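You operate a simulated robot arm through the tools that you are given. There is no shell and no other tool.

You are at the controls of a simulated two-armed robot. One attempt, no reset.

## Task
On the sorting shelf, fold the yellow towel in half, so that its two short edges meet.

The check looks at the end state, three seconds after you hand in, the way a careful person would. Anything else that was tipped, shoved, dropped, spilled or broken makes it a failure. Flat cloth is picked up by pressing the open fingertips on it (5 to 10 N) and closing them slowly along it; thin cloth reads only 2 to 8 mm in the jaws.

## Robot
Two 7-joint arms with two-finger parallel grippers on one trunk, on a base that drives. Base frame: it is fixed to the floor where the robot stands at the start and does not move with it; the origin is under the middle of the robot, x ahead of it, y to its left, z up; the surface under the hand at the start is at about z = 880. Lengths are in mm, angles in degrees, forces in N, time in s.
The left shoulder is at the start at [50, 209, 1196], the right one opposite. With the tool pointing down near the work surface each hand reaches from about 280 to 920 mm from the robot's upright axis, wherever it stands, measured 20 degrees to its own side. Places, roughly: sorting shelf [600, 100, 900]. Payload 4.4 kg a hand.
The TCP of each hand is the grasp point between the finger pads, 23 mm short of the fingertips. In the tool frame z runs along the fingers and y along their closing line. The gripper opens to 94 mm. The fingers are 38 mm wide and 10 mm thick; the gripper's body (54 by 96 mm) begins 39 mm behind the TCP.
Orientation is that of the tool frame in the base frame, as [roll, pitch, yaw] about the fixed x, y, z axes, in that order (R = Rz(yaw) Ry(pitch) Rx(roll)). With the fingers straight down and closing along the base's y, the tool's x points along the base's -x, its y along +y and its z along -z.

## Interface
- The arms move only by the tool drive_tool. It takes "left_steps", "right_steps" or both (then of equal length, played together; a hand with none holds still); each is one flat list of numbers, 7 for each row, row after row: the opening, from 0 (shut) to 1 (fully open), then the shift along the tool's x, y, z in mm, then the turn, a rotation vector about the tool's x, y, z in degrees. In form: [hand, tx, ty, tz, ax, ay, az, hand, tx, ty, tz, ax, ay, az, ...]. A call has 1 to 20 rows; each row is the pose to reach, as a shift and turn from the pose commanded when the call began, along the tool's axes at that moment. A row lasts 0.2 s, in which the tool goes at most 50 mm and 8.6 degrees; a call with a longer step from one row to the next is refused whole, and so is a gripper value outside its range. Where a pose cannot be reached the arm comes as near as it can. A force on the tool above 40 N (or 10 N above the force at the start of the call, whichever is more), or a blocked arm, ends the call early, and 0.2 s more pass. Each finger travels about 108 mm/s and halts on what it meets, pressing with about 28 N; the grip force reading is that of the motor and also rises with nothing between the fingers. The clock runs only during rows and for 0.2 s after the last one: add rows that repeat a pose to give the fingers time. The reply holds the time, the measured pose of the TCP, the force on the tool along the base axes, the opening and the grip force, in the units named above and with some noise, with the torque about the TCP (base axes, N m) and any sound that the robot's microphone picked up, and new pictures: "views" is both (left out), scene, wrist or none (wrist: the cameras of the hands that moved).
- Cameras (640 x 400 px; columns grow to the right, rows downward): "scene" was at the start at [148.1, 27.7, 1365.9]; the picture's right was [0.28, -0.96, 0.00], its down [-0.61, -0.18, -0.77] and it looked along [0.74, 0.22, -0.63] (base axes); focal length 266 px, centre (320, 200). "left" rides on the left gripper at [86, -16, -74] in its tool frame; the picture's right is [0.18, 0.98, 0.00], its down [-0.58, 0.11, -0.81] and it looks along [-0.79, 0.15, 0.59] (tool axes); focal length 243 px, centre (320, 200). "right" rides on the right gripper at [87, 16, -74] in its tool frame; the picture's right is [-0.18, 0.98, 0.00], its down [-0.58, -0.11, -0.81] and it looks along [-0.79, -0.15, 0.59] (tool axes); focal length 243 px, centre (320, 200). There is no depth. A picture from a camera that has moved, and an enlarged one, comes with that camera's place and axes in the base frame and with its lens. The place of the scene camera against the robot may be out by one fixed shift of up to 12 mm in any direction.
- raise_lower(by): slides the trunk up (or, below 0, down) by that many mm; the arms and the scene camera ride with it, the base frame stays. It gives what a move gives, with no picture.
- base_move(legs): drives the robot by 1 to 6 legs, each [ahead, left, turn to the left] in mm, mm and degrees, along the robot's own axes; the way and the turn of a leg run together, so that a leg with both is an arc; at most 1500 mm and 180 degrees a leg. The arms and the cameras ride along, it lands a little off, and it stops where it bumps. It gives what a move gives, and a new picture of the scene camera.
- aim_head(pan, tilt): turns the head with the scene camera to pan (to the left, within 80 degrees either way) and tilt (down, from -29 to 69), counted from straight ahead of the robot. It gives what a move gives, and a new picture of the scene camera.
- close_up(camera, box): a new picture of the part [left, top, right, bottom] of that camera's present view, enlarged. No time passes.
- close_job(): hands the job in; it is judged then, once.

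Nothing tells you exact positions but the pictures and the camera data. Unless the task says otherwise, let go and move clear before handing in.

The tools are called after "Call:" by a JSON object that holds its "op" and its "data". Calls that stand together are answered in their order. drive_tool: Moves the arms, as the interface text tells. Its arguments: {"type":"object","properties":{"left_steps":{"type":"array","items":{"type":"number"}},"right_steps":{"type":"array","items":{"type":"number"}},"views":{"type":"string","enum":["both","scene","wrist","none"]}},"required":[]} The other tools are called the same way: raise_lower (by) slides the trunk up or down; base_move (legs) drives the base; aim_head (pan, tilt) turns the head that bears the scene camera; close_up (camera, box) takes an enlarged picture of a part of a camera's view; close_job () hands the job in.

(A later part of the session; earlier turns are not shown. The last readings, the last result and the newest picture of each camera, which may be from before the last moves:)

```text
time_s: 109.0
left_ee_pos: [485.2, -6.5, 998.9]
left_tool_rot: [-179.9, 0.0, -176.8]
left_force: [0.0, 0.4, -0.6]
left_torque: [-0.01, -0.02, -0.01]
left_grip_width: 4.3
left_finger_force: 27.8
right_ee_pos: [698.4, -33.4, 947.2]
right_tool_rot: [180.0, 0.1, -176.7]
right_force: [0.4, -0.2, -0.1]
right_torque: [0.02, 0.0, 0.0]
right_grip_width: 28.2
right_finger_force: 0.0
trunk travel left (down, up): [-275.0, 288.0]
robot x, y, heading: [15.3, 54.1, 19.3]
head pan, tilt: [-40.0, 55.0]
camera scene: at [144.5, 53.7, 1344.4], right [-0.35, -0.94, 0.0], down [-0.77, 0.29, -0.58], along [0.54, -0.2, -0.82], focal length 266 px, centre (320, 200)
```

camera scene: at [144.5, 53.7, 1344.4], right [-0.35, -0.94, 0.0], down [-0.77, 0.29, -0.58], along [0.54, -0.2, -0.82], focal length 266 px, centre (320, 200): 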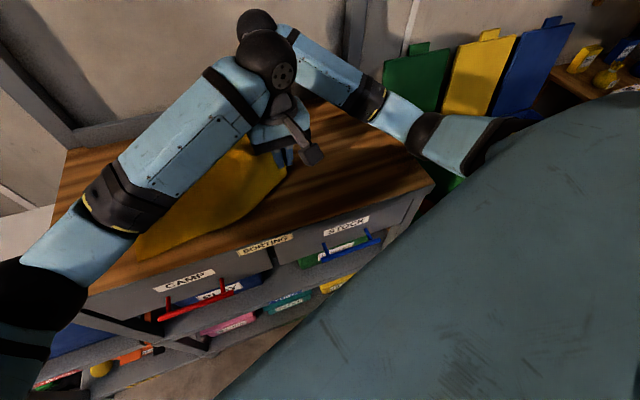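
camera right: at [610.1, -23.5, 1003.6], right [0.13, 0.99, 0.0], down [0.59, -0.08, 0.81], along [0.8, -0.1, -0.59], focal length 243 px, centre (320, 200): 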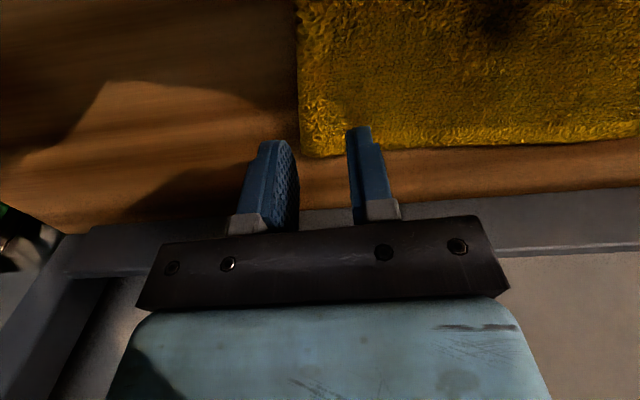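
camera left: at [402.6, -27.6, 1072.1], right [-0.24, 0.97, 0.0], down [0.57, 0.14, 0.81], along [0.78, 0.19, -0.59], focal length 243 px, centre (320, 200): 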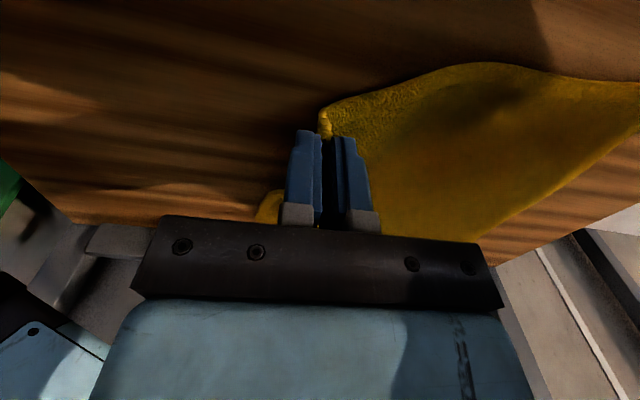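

The elbow is low, about z 977 and close above the shelf's right end, so the shelf top is what blocked it. I'll lower the left hand a bit, then raise the trunk 100 mm so the right elbow gets clearance.

Call:
{"op": "drive_tool", "data": {"left_steps": [0, 2, -5, 12, 0, 0, 0, 0, 5, -13, 32, 0, 0, 0, 0, 9, -23, 54, 0, 0, 0, 0, 11, -28, 68, 0, 0, 0, 0, 11, -29, 72, 0, 0, 0], "views": "none"}}

Call:
{"op": "raise_lower", "data": {"by": 100}}

Call:
{"op": "aim_head", "data": {"pan": -20, "tilt": 50}}

```text
time_s: 110.2
left_ee_pos: [477.2, -34.0, 925.6]
left_tool_rot: [-179.9, 0.1, -176.9]
left_force: [-0.3, -0.1, 0.0]
left_torque: [0.03, 0.01, 0.01]
left_grip_width: 4.4
left_finger_force: 27.8
right_ee_pos: [696.9, -33.2, 946.6]
right_tool_rot: [179.9, 0.0, -176.7]
right_force: [0.5, 0.6, -0.1]
right_torque: [0.0, 0.0, -0.02]
right_grip_width: 28.3
right_finger_force: 0.2
trunk travel left (down, up): [-275.0, 288.0]
robot x, y, heading: [13.7, 53.0, 19.5]
head pan, tilt: [-40.0, 55.0]
```

```text
time_s: 111.6
left_ee_pos: [477.1, -37.0, 1024.5]
left_tool_rot: [180.0, 0.1, -176.8]
left_force: [0.3, 0.6, -0.1]
left_torque: [-0.05, 0.02, 0.03]
left_grip_width: 4.4
left_finger_force: 28.0
right_ee_pos: [698.7, -34.3, 1046.2]
right_tool_rot: [179.9, 0.0, -176.6]
right_force: [-0.4, -1.1, -0.2]
right_torque: [0.01, 0.0, -0.01]
right_grip_width: 28.3
right_finger_force: 0.1
trunk travel left (down, up): [-375.0, 188.0]
robot x, y, heading: [12.1, 50.1, 19.3]
head pan, tilt: [-40.0, 55.0]
```

```text
time_s: 112.4
left_ee_pos: [477.3, -35.6, 1024.6]
left_tool_rot: [179.9, 0.0, -176.7]
left_force: [0.2, -0.1, 0.9]
left_torque: [0.03, 0.01, -0.02]
left_grip_width: 4.4
left_finger_force: 28.5
right_ee_pos: [698.4, -34.5, 1045.6]
right_tool_rot: [179.8, -0.1, -176.8]
right_force: [-0.4, 0.4, 0.2]
right_torque: [0.01, -0.02, -0.01]
right_grip_width: 28.3
right_finger_force: 0.2
trunk travel left (down, up): [-375.0, 188.0]
robot x, y, heading: [15.7, 49.7, 19.3]
head pan, tilt: [-20.0, 50.0]
camera scene: at [155.0, 76.8, 1450.7], right [-0.01, -1.0, 0.0], down [-0.77, 0.01, -0.64], along [0.64, -0.01, -0.77], focal length 266 px, centre (320, 200)
```

scene: 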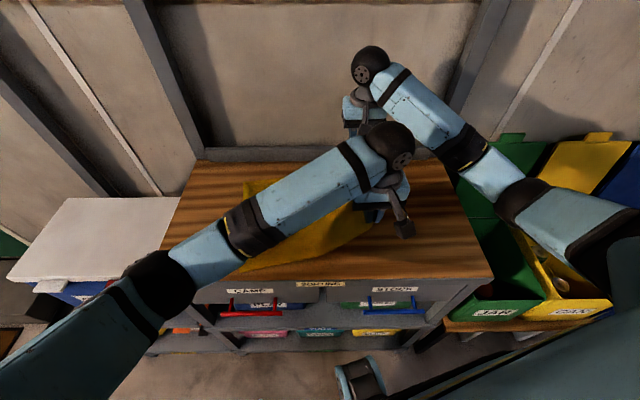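

The trunk is 100 mm higher. I'll move the left hand inward and down a little to slacken the cloth, and look for B again with the right camera.

Call:
{"op": "drive_tool", "data": {"left_steps": [0, -3, 8, 5, 0, 0, 0, 0, -8, 20, 15, 0, 0, 0, 0, -13, 30, 23, 0, 0, 0, 0, -14, 33.3, 25, 0, 0, 0], "right_steps": [0.3, 0, 0, 10, 0, 0, 0, 0.3, 0, 0, 25, 0, 0, 0, 0.3, 0, 0, 38, 0, 0, 0, 0.3, 0, 0, 45, 0, 0, 0], "views": "wrist"}}

Call:
{"op": "close_up", "data": {"camera": "right", "box": [220, 0, 460, 200]}}

```text
time_s: 113.4
left_ee_pos: [489.8, -2.5, 1001.9]
left_tool_rot: [-180.0, 0.0, -176.7]
left_force: [0.6, -0.2, -0.7]
left_torque: [0.0, 0.0, -0.02]
left_grip_width: 4.6
left_finger_force: 28.1
right_ee_pos: [698.8, -33.9, 1001.3]
right_tool_rot: [179.9, 0.0, -176.8]
right_force: [0.8, -0.5, 0.5]
right_torque: [-0.02, 0.02, -0.03]
right_grip_width: 28.2
right_finger_force: 0.1
trunk travel left (down, up): [-375.0, 188.0]
robot x, y, heading: [14.4, 49.6, 19.5]
head pan, tilt: [-20.0, 50.0]
camera right: at [610.8, -23.0, 1076.2], right [0.13, 0.99, 0.0], down [0.59, -0.08, 0.81], along [0.8, -0.1, -0.59], focal length 243 px, centre (320, 200)
camera left: at [405.0, -21.8, 1075.4], right [-0.24, 0.97, 0.0], down [0.57, 0.14, 0.81], along [0.78, 0.19, -0.59], focal length 243 px, centre (320, 200)
```

right: 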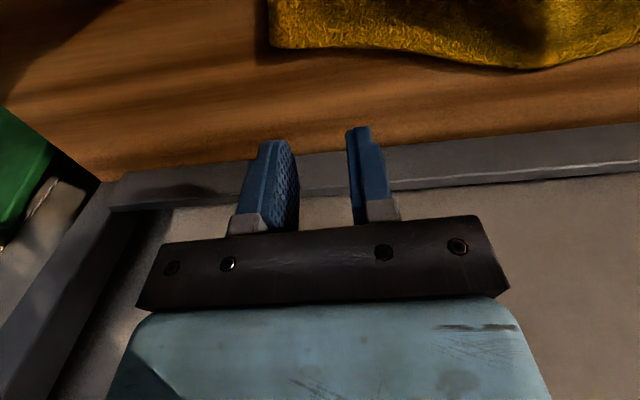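
left: 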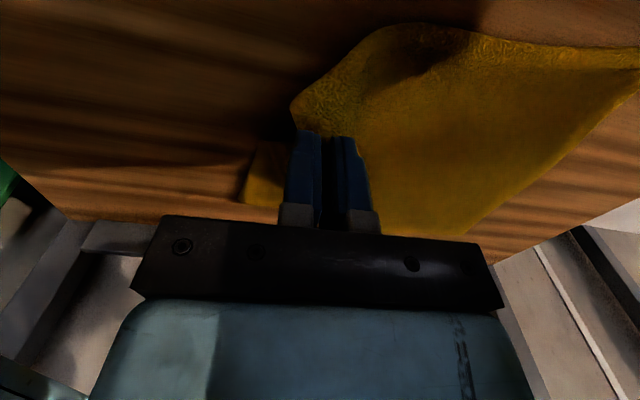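

```text
2.00 times, centred on (340, 100) of right
camera zoom: at [610.8, -23.0, 1076.2], right [0.13, 0.99, 0.0], down [0.59, -0.08, 0.81], along [0.8, -0.1, -0.59], focal length 485 px, centre (280, 400)
```

zoom: 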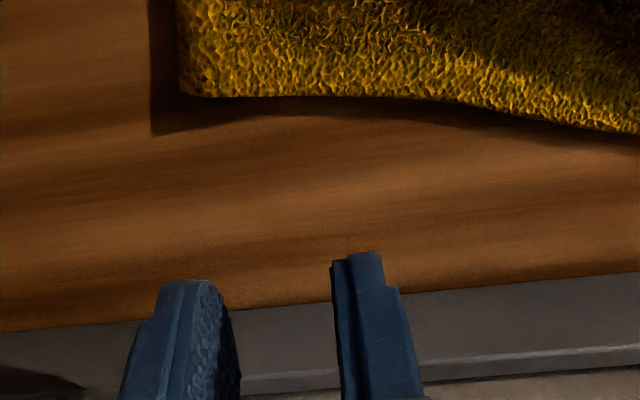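

B has been pulled to about (681,-67) by the lifted corner. I'll check the whole towel before continuing.

Call:
{"op": "aim_head", "data": {"pan": 5, "tilt": 50}}

Call:
{"op": "close_up", "data": {"camera": "scene", "box": [220, 140, 500, 320]}}

Call:
{"op": "close_up", "data": {"camera": "left", "box": [220, 0, 640, 240]}}

```text
time_s: 114.3
left_ee_pos: [490.7, -2.2, 1000.8]
left_tool_rot: [179.9, -0.1, -176.8]
left_force: [0.7, -0.4, 0.5]
left_torque: [-0.04, -0.02, 0.01]
left_grip_width: 4.2
left_finger_force: 27.5
right_ee_pos: [699.3, -34.2, 1001.3]
right_tool_rot: [179.9, 0.0, -176.8]
right_force: [0.1, 0.0, 0.1]
right_torque: [0.01, -0.02, 0.03]
right_grip_width: 28.2
right_finger_force: 0.1
trunk travel left (down, up): [-375.0, 188.0]
robot x, y, heading: [19.0, 52.8, 19.4]
head pan, tilt: [5.0, 50.0]
camera scene: at [148.3, 109.4, 1450.7], right [0.41, -0.91, 0.0], down [-0.7, -0.31, -0.64], along [0.59, 0.26, -0.77], focal length 266 px, centre (320, 200)
```

scene: 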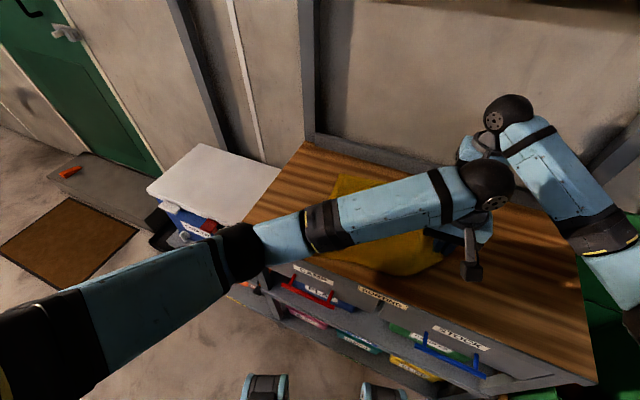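

```text
2.22 times, centred on (360, 230) of scene
camera zoom: at [148.3, 109.4, 1450.7], right [0.41, -0.91, 0.0], down [-0.7, -0.31, -0.64], along [0.59, 0.26, -0.77], focal length 590 px, centre (231, 133)
```

zoom: 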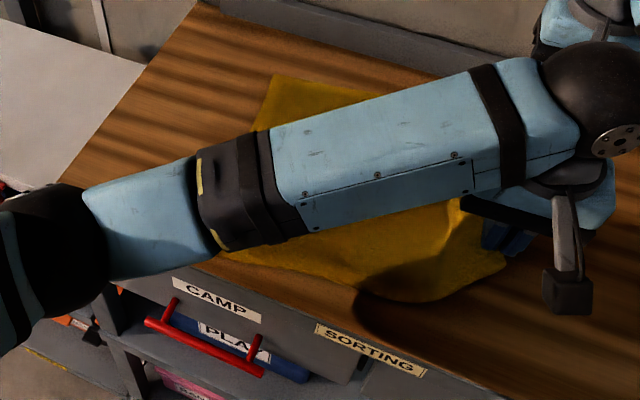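

```text
1.52 times, centred on (430, 120) of left
camera zoom: at [404.9, -22.0, 1075.4], right [-0.24, 0.97, 0.0], down [0.57, 0.14, 0.81], along [0.78, 0.19, -0.59], focal length 370 px, centre (152, 322)
```

zoom: 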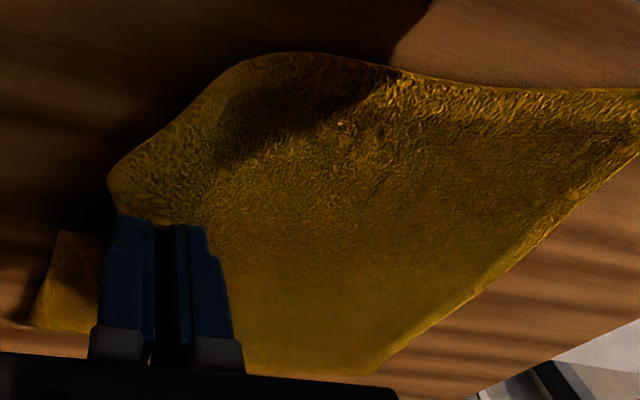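

Towel now: A at about (694,293), B at about (681,-67), near edge close to x≈415–423. I'll take B with the right hand where it is, and shift the towel back from the front edge once both corners are held.

Call:
{"op": "drive_tool", "data": {"right_steps": [0.3, 8, -3, 5, 0, 0, 0, 0.3, 22, -9, 18, 0, 0, 0, 0.3, 34, -13, 38, 0, 0, 0, 0.3, 39.9, -15.8, 58, 0, 0, 0, 0.3, 39.9, -15.8, 71, 0, 0, 0, 0.3, 39.9, -15.8, 71, 0, 0, 0], "views": "wrist"}}

Call:
{"op": "close_up", "data": {"camera": "right", "box": [200, 20, 440, 220]}}

```text
time_s: 115.7
left_ee_pos: [489.9, -1.4, 1000.9]
left_tool_rot: [180.0, 0.0, -176.9]
left_force: [-0.4, -0.3, -0.7]
left_torque: [-0.03, -0.03, 0.0]
left_grip_width: 4.5
left_finger_force: 28.4
right_ee_pos: [660.1, -53.0, 930.3]
right_tool_rot: [179.9, 0.0, -176.8]
right_force: [0.3, -0.4, -0.4]
right_torque: [-0.02, -0.03, -0.02]
right_grip_width: 28.4
right_finger_force: 0.0
trunk travel left (down, up): [-375.0, 188.0]
robot x, y, heading: [17.1, 49.9, 19.2]
head pan, tilt: [5.0, 50.0]
camera right: at [572.1, -42.2, 1004.8], right [0.13, 0.99, 0.0], down [0.59, -0.08, 0.81], along [0.8, -0.1, -0.59], focal length 243 px, centre (320, 200)
```

right: 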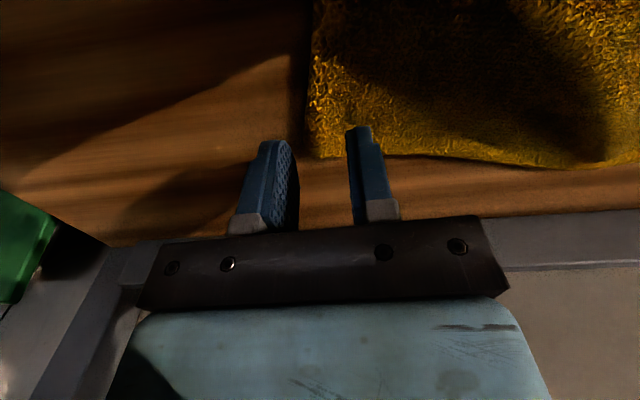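

```text
2.00 times, centred on (320, 120) of right
camera zoom: at [572.1, -42.2, 1004.8], right [0.13, 0.99, 0.0], down [0.59, -0.08, 0.81], along [0.8, -0.1, -0.59], focal length 485 px, centre (320, 360)
```

zoom: 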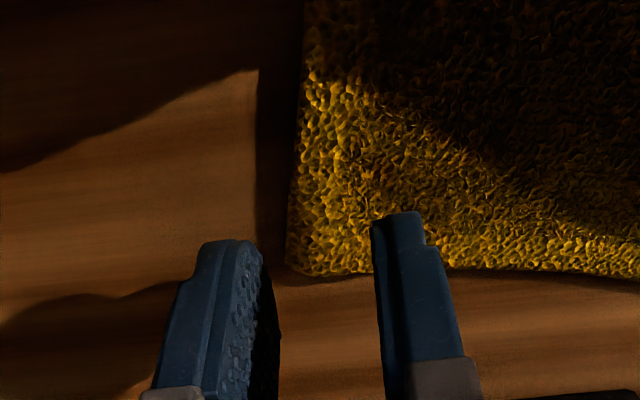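

B is at (681,-66), well placed. I'll lower to contact and watch that the arm tracks.

Call:
{"op": "drive_tool", "data": {"right_steps": [0.3, 0, 2, 10, 0, 0, 0, 0.3, 0, 2, 18, 0, 0, 0, 0.3, 0, 2, 22, 0, 0, 0, 0.3, 0, 2, 23.5, 0, 0, 0, 0.3, 0, 2, 23.5, 0, 0, 0], "views": "none"}}

```text
time_s: 116.9
left_ee_pos: [490.9, -1.6, 1001.3]
left_tool_rot: [180.0, 0.0, -176.9]
left_force: [-1.1, 0.3, -0.3]
left_torque: [-0.02, 0.02, 0.03]
left_grip_width: 4.4
left_finger_force: 27.9
right_ee_pos: [658.8, -50.1, 906.5]
right_tool_rot: [179.9, 0.2, -176.8]
right_force: [0.4, -0.6, 2.1]
right_torque: [0.01, -0.02, 0.01]
right_grip_width: 28.1
right_finger_force: 0.0
trunk travel left (down, up): [-375.0, 188.0]
robot x, y, heading: [13.7, 54.2, 19.4]
head pan, tilt: [5.0, 50.0]
```

The arm tracks freely now and touches at 906.5. I'll press a little more and close.

Call:
{"op": "drive_tool", "data": {"right_steps": [0.3, 0, 0, 1, 0, 0, 0, 0.3, 0, 0, 1.2, 0, 0, 0, 0.3, 0, 0, 1.2, 0, 0, 0], "views": "none"}}

```text
time_s: 117.7
left_ee_pos: [491.1, -2.4, 1001.4]
left_tool_rot: [-179.9, 0.0, -176.9]
left_force: [0.4, 0.6, -0.5]
left_torque: [-0.04, -0.01, 0.0]
left_grip_width: 4.5
left_finger_force: 28.1
right_ee_pos: [659.6, -51.3, 906.5]
right_tool_rot: [179.8, 0.1, -176.7]
right_force: [1.5, -1.0, 5.3]
right_torque: [0.08, -0.08, -0.03]
right_grip_width: 28.0
right_finger_force: 0.0
trunk travel left (down, up): [-375.0, 188.0]
robot x, y, heading: [16.5, 50.5, 19.5]
head pan, tilt: [5.0, 50.0]
```

Call:
{"op": "drive_tool", "data": {"right_steps": [0.28, 0, 0, 0.3, 0, 0, 0, 0.26, 0, 0, 0.3, 0, 0, 0, 0.24, 0, 0, 0.3, 0, 0, 0, 0.22, 0, 0, 0.3, 0, 0, 0, 0.2, 0, 0, 0.3, 0, 0, 0, 0.18, 0, 0, 0.3, 0, 0, 0, 0.16, 0, 0, 0.3, 0, 0, 0, 0.14, 0, 0, 0.3, 0, 0, 0, 0.12, 0, 0, 0.3, 0, 0, 0, 0.1, 0, 0, 0.3, 0, 0, 0, 0.08, 0, 0, 0.3, 0, 0, 0, 0.06, 0, 0, 0.3, 0, 0, 0, 0.04, 0, 0, 0.3, 0, 0, 0, 0.02, 0, 0, 0.3, 0, 0, 0, 0, 0, 0, 0.3, 0, 0, 0, 0, 0, 0, 0.3, 0, 0, 0, 0, 0, 0, 0.3, 0, 0, 0], "views": "wrist"}}

Call:
{"op": "close_up", "data": {"camera": "right", "box": [200, 20, 440, 220]}}

```text
time_s: 121.3
left_ee_pos: [489.6, -2.1, 1000.9]
left_tool_rot: [180.0, 0.0, -176.8]
left_force: [0.1, 0.2, 0.3]
left_torque: [0.0, 0.0, -0.02]
left_grip_width: 4.3
left_finger_force: 27.8
right_ee_pos: [659.3, -50.1, 906.5]
right_tool_rot: [-180.0, 0.1, -176.7]
right_force: [-1.2, 2.1, 8.6]
right_torque: [0.08, -0.02, 0.0]
right_grip_width: 4.3
right_finger_force: 28.3
trunk travel left (down, up): [-375.0, 188.0]
robot x, y, heading: [13.8, 48.8, 19.3]
head pan, tilt: [5.0, 50.0]
camera right: at [571.0, -39.3, 980.7], right [0.13, 0.99, 0.0], down [0.59, -0.08, 0.81], along [0.8, -0.1, -0.59], focal length 243 px, centre (320, 200)
```

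right: 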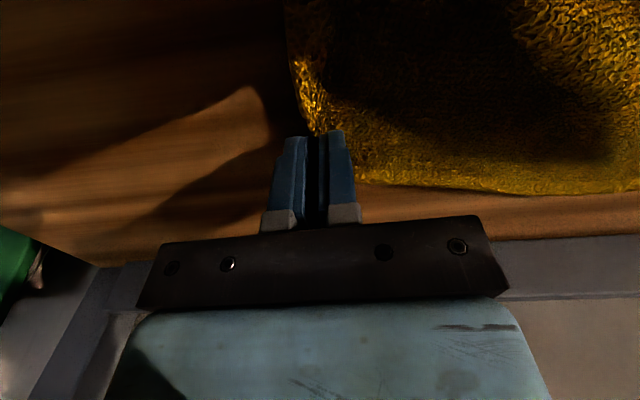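

```text
2.00 times, centred on (320, 120) of right
camera zoom: at [571.0, -39.3, 980.7], right [0.13, 0.99, 0.0], down [0.59, -0.08, 0.81], along [0.8, -0.1, -0.59], focal length 485 px, centre (320, 360)
```

zoom: 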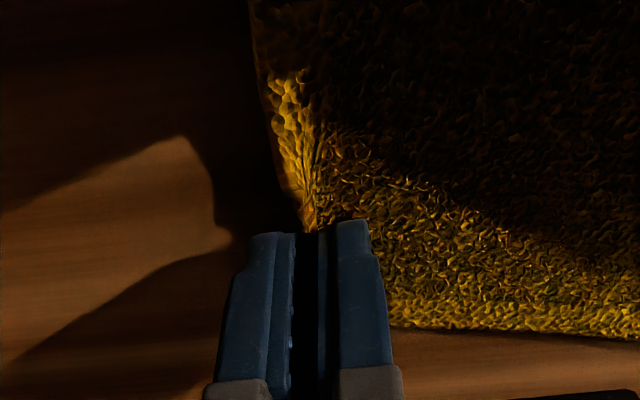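

Both corners are held, at 4.3 mm each. I'll lift the right one to match, spread the hands to the towel's width and shift everything about 40 mm away from the front edge.

Call:
{"op": "drive_tool", "data": {"left_steps": [0, 0, 0, -2, 0, 0, 0, 0, 1, 1, -5, 0, 0, 0, 0, 3, 3, -9, 0, 0, 0, 0, 5, 6, -14, 0, 0, 0, 0, 7, 9, -20, 0, 0, 0, 0, 8.5, 11, -25, 0, 0, 0, 0, 9.3, 12.5, -29, 0, 0, 0, 0, 9.3, 12.5, -29, 0, 0, 0], "right_steps": [0, -2, 2, -8, 0, 0, 0, 0, -8, 8, -26, 0, 0, 0, 0, -18, 16, -48, 0, 0, 0, 0, -32, 25, -72, 0, 0, 0, 0, -47, 34, -95, 0, 0, 0, 0, -59, 41, -112, 0, 0, 0, 0, -66, 45.5, -122, 0, 0, 0, 0, -66.7, 46.3, -123.5, 0, 0, 0], "views": "both"}}

```text
time_s: 123.1
left_ee_pos: [479.2, 10.7, 1028.1]
left_tool_rot: [180.0, 0.0, -176.8]
left_force: [7.2, 0.1, -0.2]
left_torque: [-0.02, -0.17, -0.04]
left_grip_width: 4.3
left_finger_force: 28.1
right_ee_pos: [722.8, -0.3, 1028.8]
right_tool_rot: [179.9, 0.0, -176.6]
right_force: [-7.8, 0.7, -0.2]
right_torque: [-0.02, 0.23, -0.04]
right_grip_width: 4.4
right_finger_force: 27.5
trunk travel left (down, up): [-375.0, 188.0]
robot x, y, heading: [13.6, 51.3, 19.6]
head pan, tilt: [5.0, 50.0]
camera scene: at [148.2, 109.3, 1450.7], right [0.41, -0.91, 0.0], down [-0.7, -0.32, -0.64], along [0.59, 0.26, -0.77], focal length 266 px, centre (320, 200)
camera right: at [636.2, 10.5, 1103.5], right [0.13, 0.99, 0.0], down [0.59, -0.08, 0.81], along [0.8, -0.1, -0.59], focal length 243 px, centre (320, 200)
camera left: at [394.8, -10.4, 1103.5], right [-0.24, 0.97, 0.0], down [0.57, 0.14, 0.81], along [0.78, 0.19, -0.59], focal length 243 px, centre (320, 200)
```

scene: 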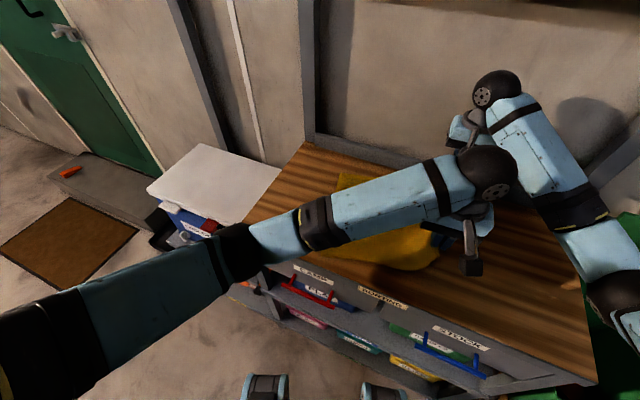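
right: 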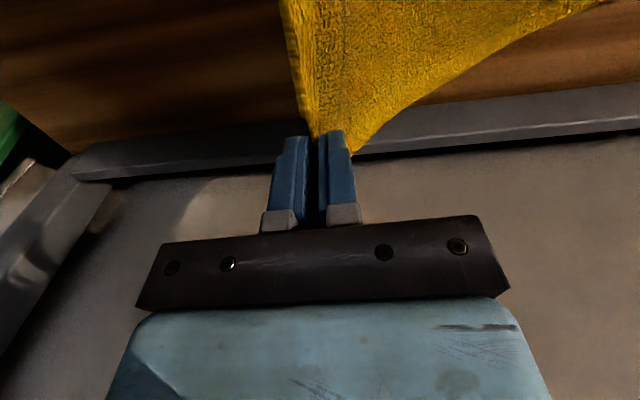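
left: 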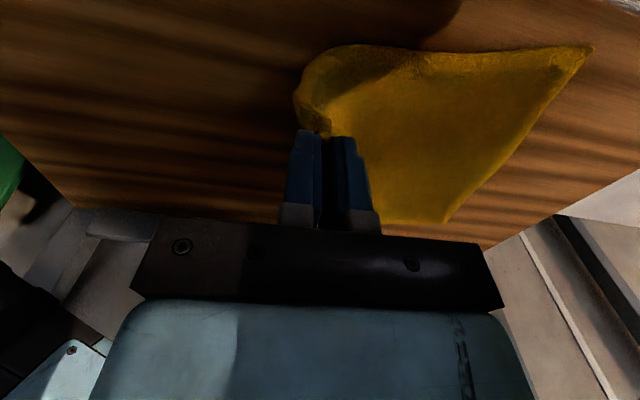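

The hands pull at about 7 N, so they are slightly too far apart, and the left edge is skewed: D at about (424,223), A at about (688,291). I'll relax the spread, lift higher so most of the towel hangs, and then drag it straight.

Call:
{"op": "drive_tool", "data": {"left_steps": [0, -2, 8, -8, 0, 0, 0, 0, -5, 26, -24, 0, 0, 0, 0, -8, 50, -42, 0, 0, 0, 0, -11, 76, -60, 0, 0, 0, 0, -14, 104, -76, 0, 0, 0, 0, -17, 132, -92, 0, 0, 0, 0, -19, 158, -104, 0, 0, 0, 0, -21, 178, -110, 0, 0, 0, 0, -21.5, 188, -112, 0, 0, 0, 0, -21.5, 188, -112, 0, 0, 0], "right_steps": [0, 4, 8, -8, 0, 0, 0, 0, 3, 27, -24, 0, 0, 0, 0, 0, 52, -42, 0, 0, 0, 0, -3, 79, -60, 0, 0, 0, 0, -6, 108, -76, 0, 0, 0, 0, -9, 137, -92, 0, 0, 0, 0, -12, 163, -104, 0, 0, 0, 0, -15, 184, -110, 0, 0, 0, 0, -15.9, 194.3, -111, 0, 0, 0, 0, -15.9, 194.3, -111, 0, 0, 0], "views": "both"}}

```text
time_s: 125.3
left_ee_pos: [491.3, 200.2, 1141.5]
left_tool_rot: [-179.9, -0.1, -176.8]
left_force: [1.0, 0.0, -0.4]
left_torque: [0.01, -0.05, -0.02]
left_grip_width: 4.2
left_finger_force: 27.9
right_ee_pos: [729.1, 196.2, 1138.7]
right_tool_rot: [179.9, 0.0, -176.8]
right_force: [-1.6, -0.4, -0.5]
right_torque: [-0.02, 0.06, -0.01]
right_grip_width: 4.1
right_finger_force: 27.9
trunk travel left (down, up): [-375.0, 188.0]
robot x, y, heading: [15.1, 52.7, 19.3]
head pan, tilt: [5.0, 50.0]
camera scene: at [148.4, 109.0, 1450.7], right [0.41, -0.91, 0.0], down [-0.7, -0.32, -0.64], along [0.59, 0.26, -0.77], focal length 266 px, centre (320, 200)
camera right: at [640.9, 206.1, 1213.5], right [0.13, 0.99, 0.0], down [0.59, -0.08, 0.81], along [0.8, -0.1, -0.59], focal length 243 px, centre (320, 200)
camera left: at [405.9, 179.5, 1216.0], right [-0.24, 0.97, 0.0], down [0.57, 0.14, 0.81], along [0.78, 0.19, -0.59], focal length 243 px, centre (320, 200)
```

scene: 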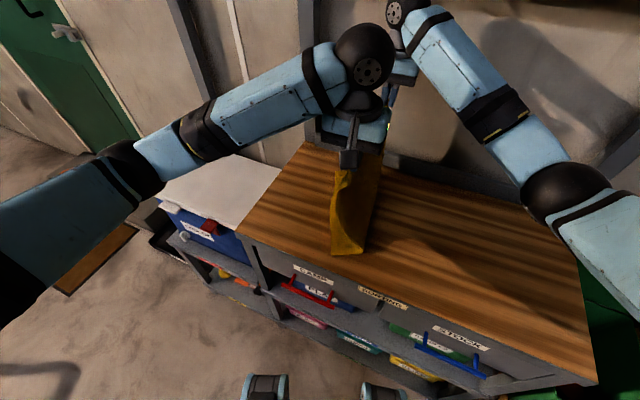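
right: 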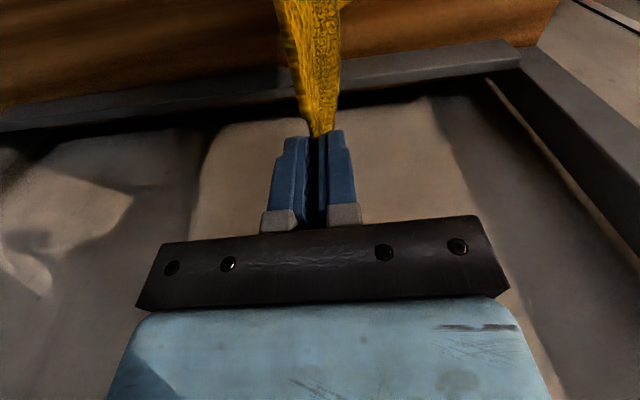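
left: 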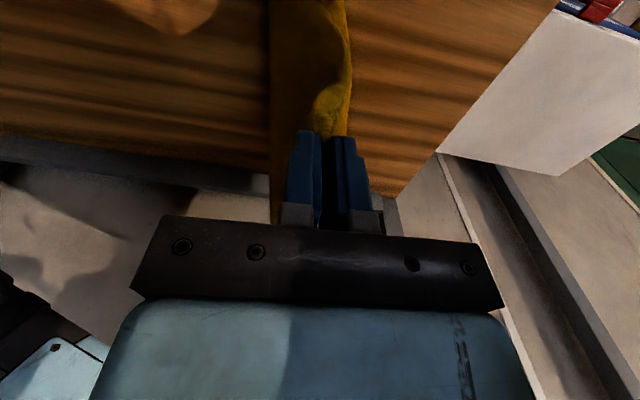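

Call:
{"op": "close_up", "data": {"camera": "scene", "box": [280, 100, 460, 280]}}

Call:
{"op": "close_up", "data": {"camera": "left", "box": [240, 0, 440, 160]}}

Call:
{"op": "close_up", "data": {"camera": "right", "box": [220, 0, 440, 140]}}

```text
2.22 times, centred on (370, 190) of scene
camera zoom: at [148.4, 109.0, 1450.7], right [0.41, -0.91, 0.0], down [-0.7, -0.32, -0.64], along [0.59, 0.26, -0.77], focal length 590 px, centre (209, 222)
```

zoom: 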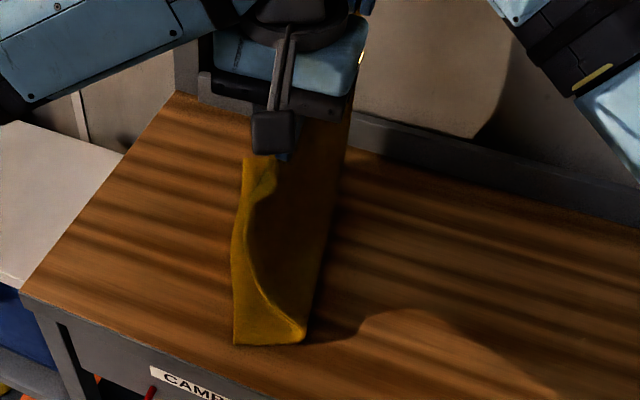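

```text
2.50 times, centred on (340, 80) of left
camera zoom: at [405.9, 179.5, 1216.0], right [-0.24, 0.97, 0.0], down [0.57, 0.14, 0.81], along [0.78, 0.19, -0.59], focal length 606 px, centre (270, 500)
```

zoom: 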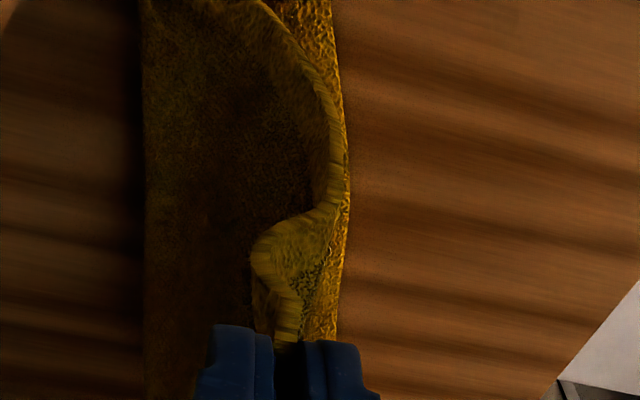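

```text
2.86 times, centred on (330, 70) of right
camera zoom: at [640.9, 206.1, 1213.5], right [0.13, 0.99, 0.0], down [0.59, -0.08, 0.81], along [0.8, -0.1, -0.59], focal length 693 px, centre (291, 571)
```

zoom: 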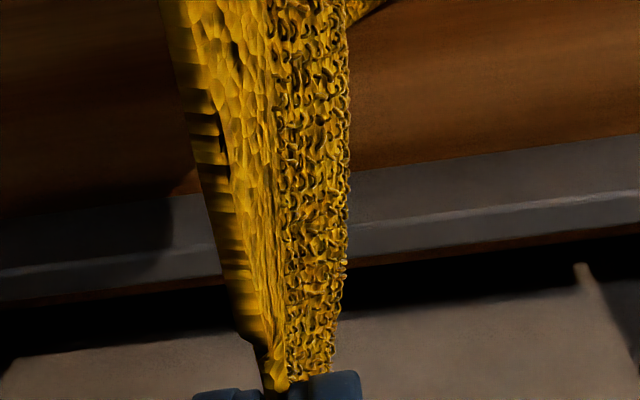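

The towel hangs with its left edge skewed: D at about (435,206), A at about (700,302). Dragging the hands about 100 mm toward −y should pull A into line with D.

Call:
{"op": "drive_tool", "data": {"left_steps": [0, 3, -8, 0, 0, 0, 0, 0, 8, -20, 0, 0, 0, 0, 0, 13, -33, 0, 0, 0, 0, 0, 19, -47, 0, 0, 0, 0, 0, 25, -61, 0, 0, 0, 0, 0, 31, -75, 0, 0, 0, 0, 0, 36, -88, 0, 0, 0, 0, 0, 39.5, -98, 0, 0, 0, 0, 0, 39.5, -98, 0, 0, 0, 0], "right_steps": [0, 3, -8, 0, 0, 0, 0, 0, 8, -20, 0, 0, 0, 0, 0, 13, -33, 0, 0, 0, 0, 0, 18, -47, 0, 0, 0, 0, 0, 24, -61, 0, 0, 0, 0, 0, 29, -75, 0, 0, 0, 0, 0, 34, -88, 0, 0, 0, 0, 0, 37.5, -99, 0, 0, 0, 0, 0, 37.5, -99, 0, 0, 0, 0], "views": "both"}}

Call:
{"op": "close_up", "data": {"camera": "scene", "box": [280, 100, 480, 280]}}

Call:
{"op": "close_up", "data": {"camera": "left", "box": [240, 0, 500, 180]}}

Call:
{"op": "close_up", "data": {"camera": "right", "box": [220, 0, 480, 160]}}

```text
time_s: 127.3
left_ee_pos: [456.3, 98.0, 1142.2]
left_tool_rot: [-179.9, 0.0, -176.8]
left_force: [3.8, -0.3, -0.2]
left_torque: [-0.04, -0.06, -0.01]
left_grip_width: 4.3
left_finger_force: 27.8
right_ee_pos: [697.6, 92.2, 1140.1]
right_tool_rot: [-180.0, 0.0, -176.7]
right_force: [-2.6, 1.1, -0.4]
right_torque: [-0.01, 0.12, 0.0]
right_grip_width: 4.2
right_finger_force: 28.4
trunk travel left (down, up): [-375.0, 188.0]
robot x, y, heading: [17.2, 55.0, 19.1]
head pan, tilt: [5.0, 50.0]
camera scene: at [148.3, 110.0, 1450.7], right [0.41, -0.91, 0.0], down [-0.7, -0.32, -0.64], along [0.59, 0.26, -0.77], focal length 266 px, centre (320, 200)
camera right: at [609.3, 103.9, 1215.1], right [0.13, 0.99, 0.0], down [0.59, -0.08, 0.81], along [0.8, -0.1, -0.59], focal length 243 px, centre (320, 200)
camera left: at [372.4, 78.9, 1215.9], right [-0.24, 0.97, 0.0], down [0.57, 0.14, 0.81], along [0.78, 0.19, -0.59], focal length 243 px, centre (320, 200)
```

scene: 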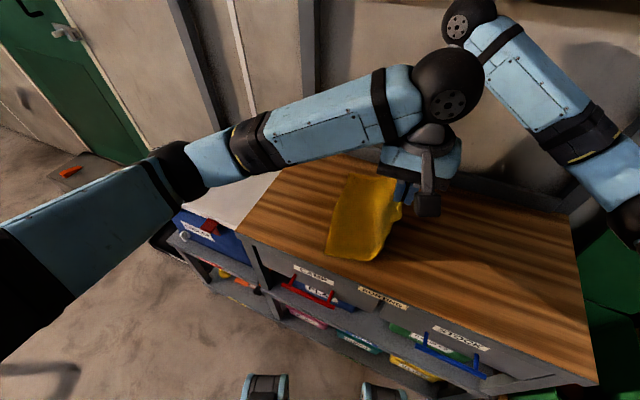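
right: 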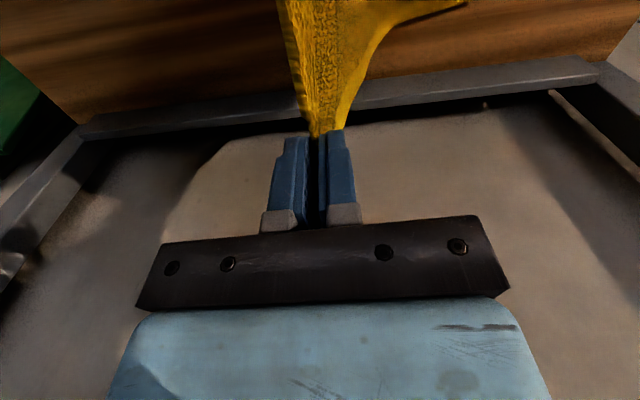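
left: 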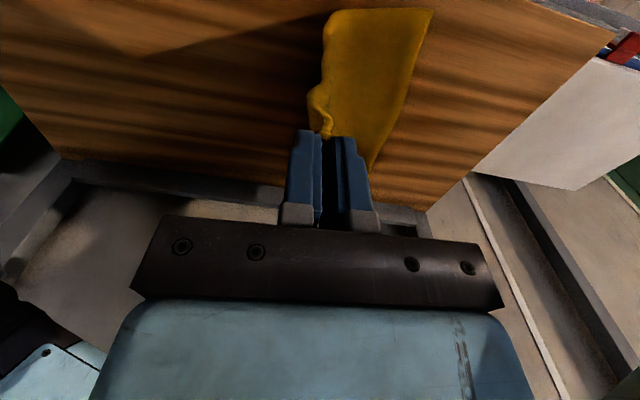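

```text
2.22 times, centred on (380, 190) of scene
camera zoom: at [148.3, 110.0, 1450.7], right [0.41, -0.91, 0.0], down [-0.7, -0.32, -0.64], along [0.59, 0.26, -0.77], focal length 590 px, centre (187, 222)
```

zoom: 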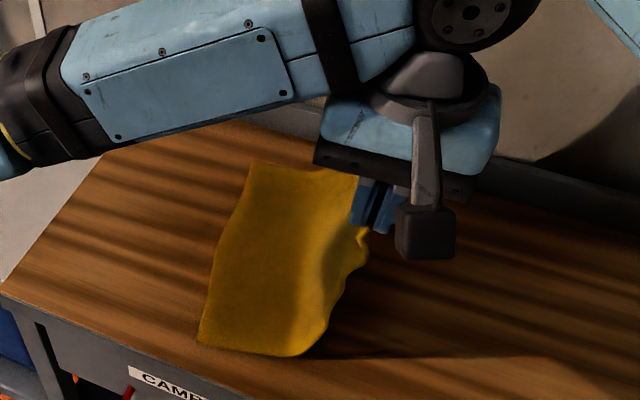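

```text
2.22 times, centred on (370, 90) of left
camera zoom: at [372.4, 78.9, 1215.9], right [-0.24, 0.97, 0.0], down [0.57, 0.14, 0.81], along [0.78, 0.19, -0.59], focal length 539 px, centre (209, 444)
```

zoom: 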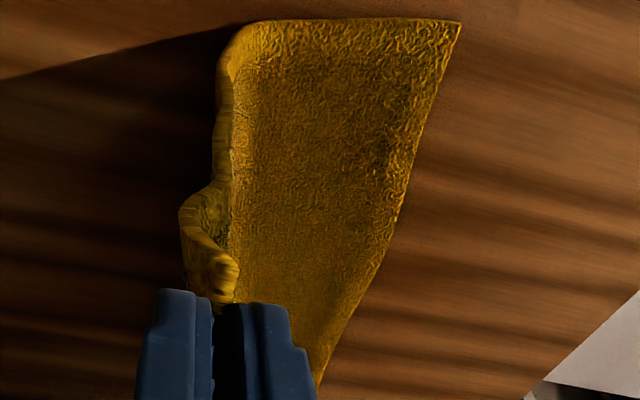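

```text
2.46 times, centred on (350, 80) of right
camera zoom: at [609.3, 103.9, 1215.1], right [0.13, 0.99, 0.0], down [0.59, -0.08, 0.81], along [0.8, -0.1, -0.59], focal length 597 px, centre (246, 495)
```

zoom: 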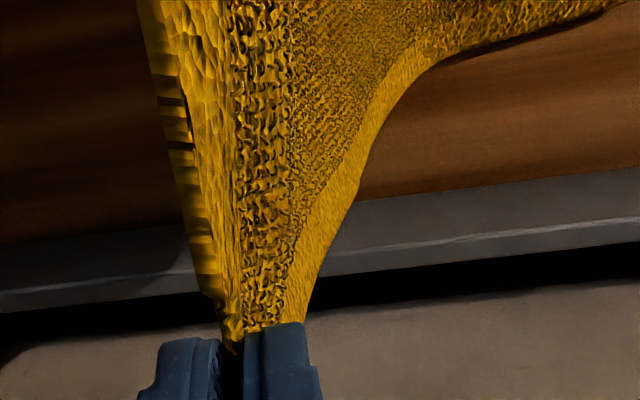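

The left edge is straighter: D at about (430,223), A at about (705,265). I'll drag another 46 mm to line A up with D.

Call:
{"op": "drive_tool", "data": {"left_steps": [0, 1.5, -8, 0, 0, 0, 0, 0, 3, -18, 0, 0, 0, 0, 0, 5, -29, 0, 0, 0, 0, 0, 6.5, -39, 0, 0, 0, 0, 0, 7.6, -45.6, 0, 0, 0, 0, 0, 7.6, -45.6, 0, 0, 0, 0], "right_steps": [0, 2, -8, 0, 0, 0, 0, 0, 4, -18, 0, 0, 0, 0, 0, 6, -29, 0, 0, 0, 0, 0, 8, -39, 0, 0, 0, 0, 0, 9.6, -45.5, 0, 0, 0, 0, 0, 9.6, -45.5, 0, 0, 0, 0], "views": "both"}}

Call:
{"op": "close_up", "data": {"camera": "scene", "box": [280, 100, 500, 280]}}

Call:
{"op": "close_up", "data": {"camera": "left", "box": [280, 0, 540, 180]}}

Call:
{"op": "close_up", "data": {"camera": "right", "box": [260, 0, 560, 160]}}

```text
time_s: 128.7
left_ee_pos: [451.8, 52.0, 1142.1]
left_tool_rot: [180.0, 0.0, -176.9]
left_force: [2.7, 0.1, 0.0]
left_torque: [-0.05, -0.03, 0.03]
left_grip_width: 4.0
left_finger_force: 27.5
right_ee_pos: [689.9, 47.7, 1139.8]
right_tool_rot: [179.9, 0.0, -176.8]
right_force: [-1.2, 0.1, -0.3]
right_torque: [-0.01, 0.06, 0.0]
right_grip_width: 4.2
right_finger_force: 28.1
trunk travel left (down, up): [-375.0, 188.0]
robot x, y, heading: [15.8, 50.2, 19.3]
head pan, tilt: [5.0, 50.0]
camera scene: at [148.3, 109.8, 1450.7], right [0.41, -0.91, 0.0], down [-0.7, -0.32, -0.64], along [0.59, 0.26, -0.77], focal length 266 px, centre (320, 200)
camera right: at [601.7, 59.1, 1214.6], right [0.13, 0.99, 0.0], down [0.59, -0.08, 0.81], along [0.8, -0.1, -0.59], focal length 243 px, centre (320, 200)
camera left: at [366.1, 32.3, 1216.4], right [-0.24, 0.97, 0.0], down [0.57, 0.14, 0.81], along [0.78, 0.19, -0.59], focal length 243 px, centre (320, 200)
```

scene: 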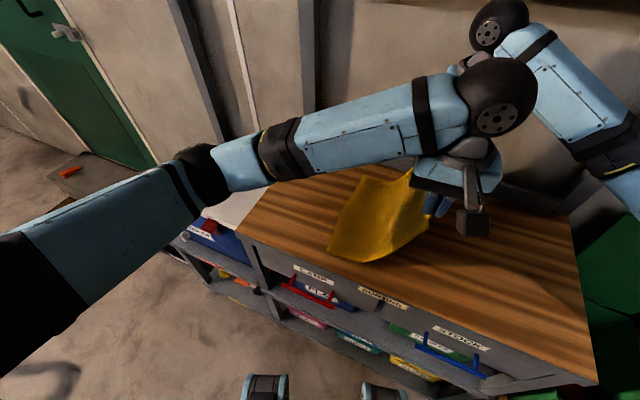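
right: 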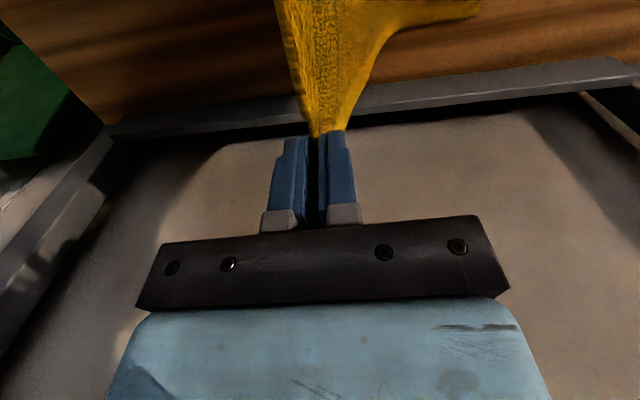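
left: 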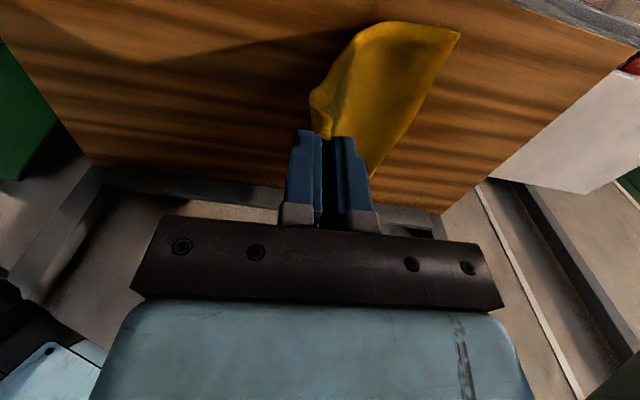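

```text
2.22 times, centred on (390, 190) of scene
camera zoom: at [148.3, 109.8, 1450.7], right [0.41, -0.91, 0.0], down [-0.7, -0.32, -0.64], along [0.59, 0.26, -0.77], focal length 590 px, centre (164, 222)
```

zoom: 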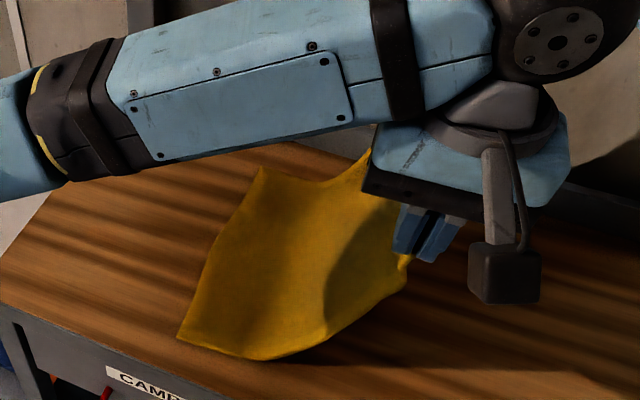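

```text
2.22 times, centred on (410, 90) of left
camera zoom: at [366.1, 32.3, 1216.4], right [-0.24, 0.97, 0.0], down [0.57, 0.14, 0.81], along [0.78, 0.19, -0.59], focal length 539 px, centre (120, 444)
```

zoom: 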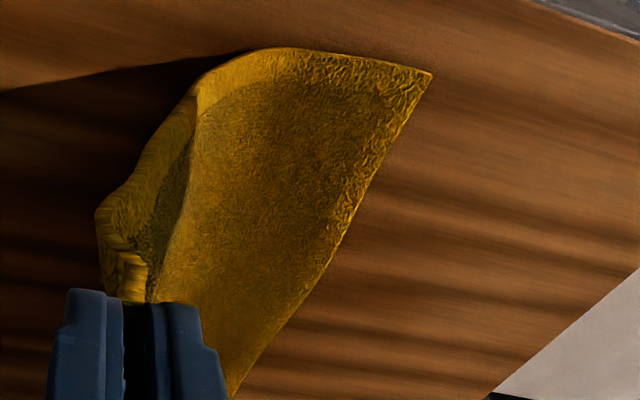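

```text
2.13 times, centred on (410, 80) of right
camera zoom: at [601.7, 59.1, 1214.6], right [0.13, 0.99, 0.0], down [0.59, -0.08, 0.81], along [0.8, -0.1, -0.59], focal length 518 px, centre (128, 456)
```

zoom: 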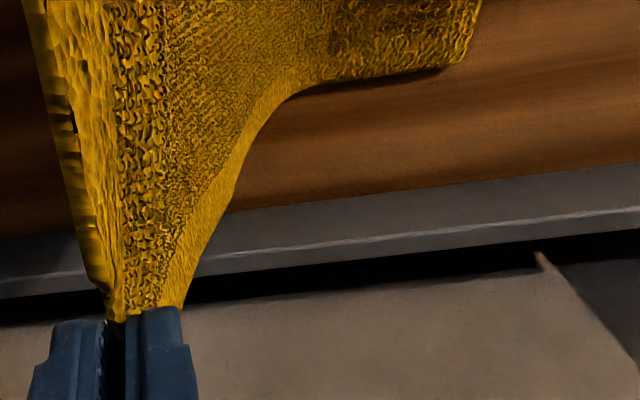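

The left edge is now straight: D at about (437,222), A at about (719,222). I'll lower the hands to lay the lower half flat before folding over.

Call:
{"op": "drive_tool", "data": {"left_steps": [0, -0.3, -5, 15, 0, 0, 0, 0, -0.6, -10, 34, 0, 0, 0, 0, -1, -15, 53, 0, 0, 0, 0, -1.4, -19, 70, 0, 0, 0, 0, -1.7, -21, 82, 0, 0, 0, 0, -1.8, -22.1, 88, 0, 0, 0, 0, -1.8, -22.1, 88, 0, 0, 0], "right_steps": [0, -0.5, -4, 15, 0, 0, 0, 0, -1, -8, 34, 0, 0, 0, 0, -1.7, -12, 52, 0, 0, 0, 0, -2.3, -15, 69, 0, 0, 0, 0, -2.8, -17, 80, 0, 0, 0, 0, -3, -18.2, 86, 0, 0, 0, 0, -3, -18.2, 86, 0, 0, 0], "views": "both"}}

Call:
{"op": "close_up", "data": {"camera": "scene", "box": [290, 120, 490, 290]}}

Call:
{"op": "close_up", "data": {"camera": "left", "box": [260, 0, 640, 220]}}

Call:
{"op": "close_up", "data": {"camera": "right", "box": [240, 0, 600, 180]}}

```text
time_s: 130.3
left_ee_pos: [453.4, 30.7, 1053.3]
left_tool_rot: [-179.9, -0.1, -176.8]
left_force: [1.8, 0.0, 0.8]
left_torque: [-0.02, -0.04, -0.04]
left_grip_width: 4.3
left_finger_force: 28.1
right_ee_pos: [693.4, 30.7, 1053.6]
right_tool_rot: [179.9, 0.1, -176.8]
right_force: [-2.2, 0.5, 0.0]
right_torque: [0.0, 0.03, 0.02]
right_grip_width: 4.3
right_finger_force: 28.2
trunk travel left (down, up): [-375.0, 188.0]
robot x, y, heading: [13.0, 52.4, 19.6]
head pan, tilt: [5.0, 50.0]
camera scene: at [148.2, 109.5, 1450.7], right [0.41, -0.91, 0.0], down [-0.7, -0.32, -0.64], along [0.59, 0.26, -0.77], focal length 266 px, centre (320, 200)
camera right: at [605.5, 41.1, 1128.3], right [0.13, 0.99, 0.0], down [0.59, -0.08, 0.81], along [0.8, -0.1, -0.59], focal length 243 px, centre (320, 200)
camera left: at [369.5, 11.3, 1127.5], right [-0.24, 0.97, 0.0], down [0.57, 0.14, 0.81], along [0.78, 0.19, -0.59], focal length 243 px, centre (320, 200)
```

scene: 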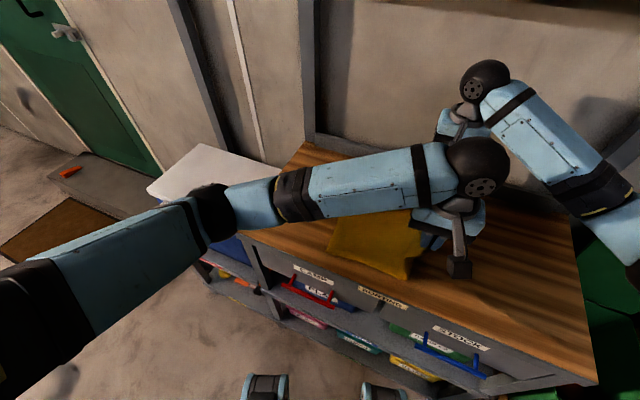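
right: 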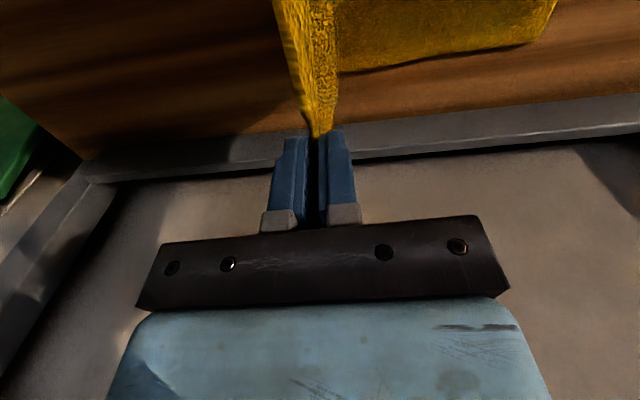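
left: 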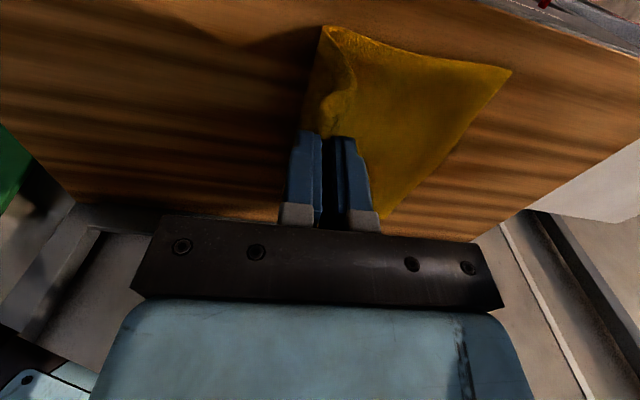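

```text
2.35 times, centred on (390, 205) of scene
camera zoom: at [148.2, 109.5, 1450.7], right [0.41, -0.91, 0.0], down [-0.7, -0.32, -0.64], along [0.59, 0.26, -0.77], focal length 625 px, centre (155, 188)
```

zoom: 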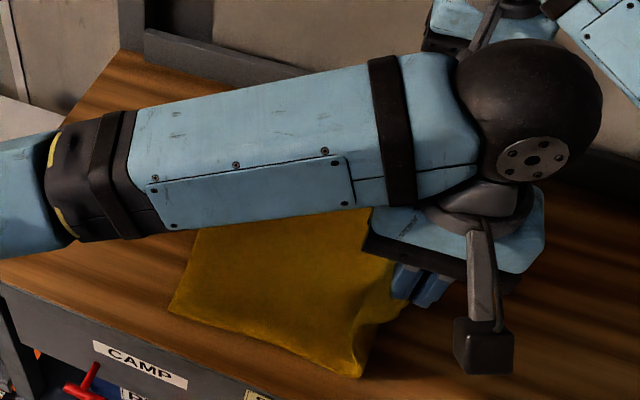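

```text
1.68 times, centred on (450, 110) of left
camera zoom: at [369.5, 11.3, 1127.5], right [-0.24, 0.97, 0.0], down [0.57, 0.14, 0.81], along [0.78, 0.19, -0.59], focal length 409 px, centre (101, 352)
```

zoom: 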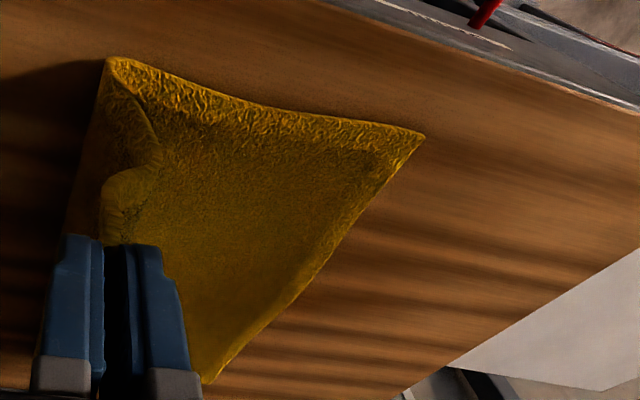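

```text
1.78 times, centred on (420, 90) of right
camera zoom: at [605.5, 41.1, 1128.3], right [0.13, 0.99, 0.0], down [0.59, -0.08, 0.81], along [0.8, -0.1, -0.59], focal length 431 px, centre (142, 396)
```

zoom: 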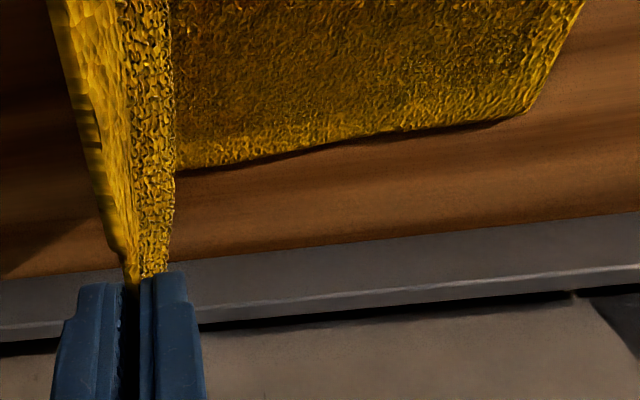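

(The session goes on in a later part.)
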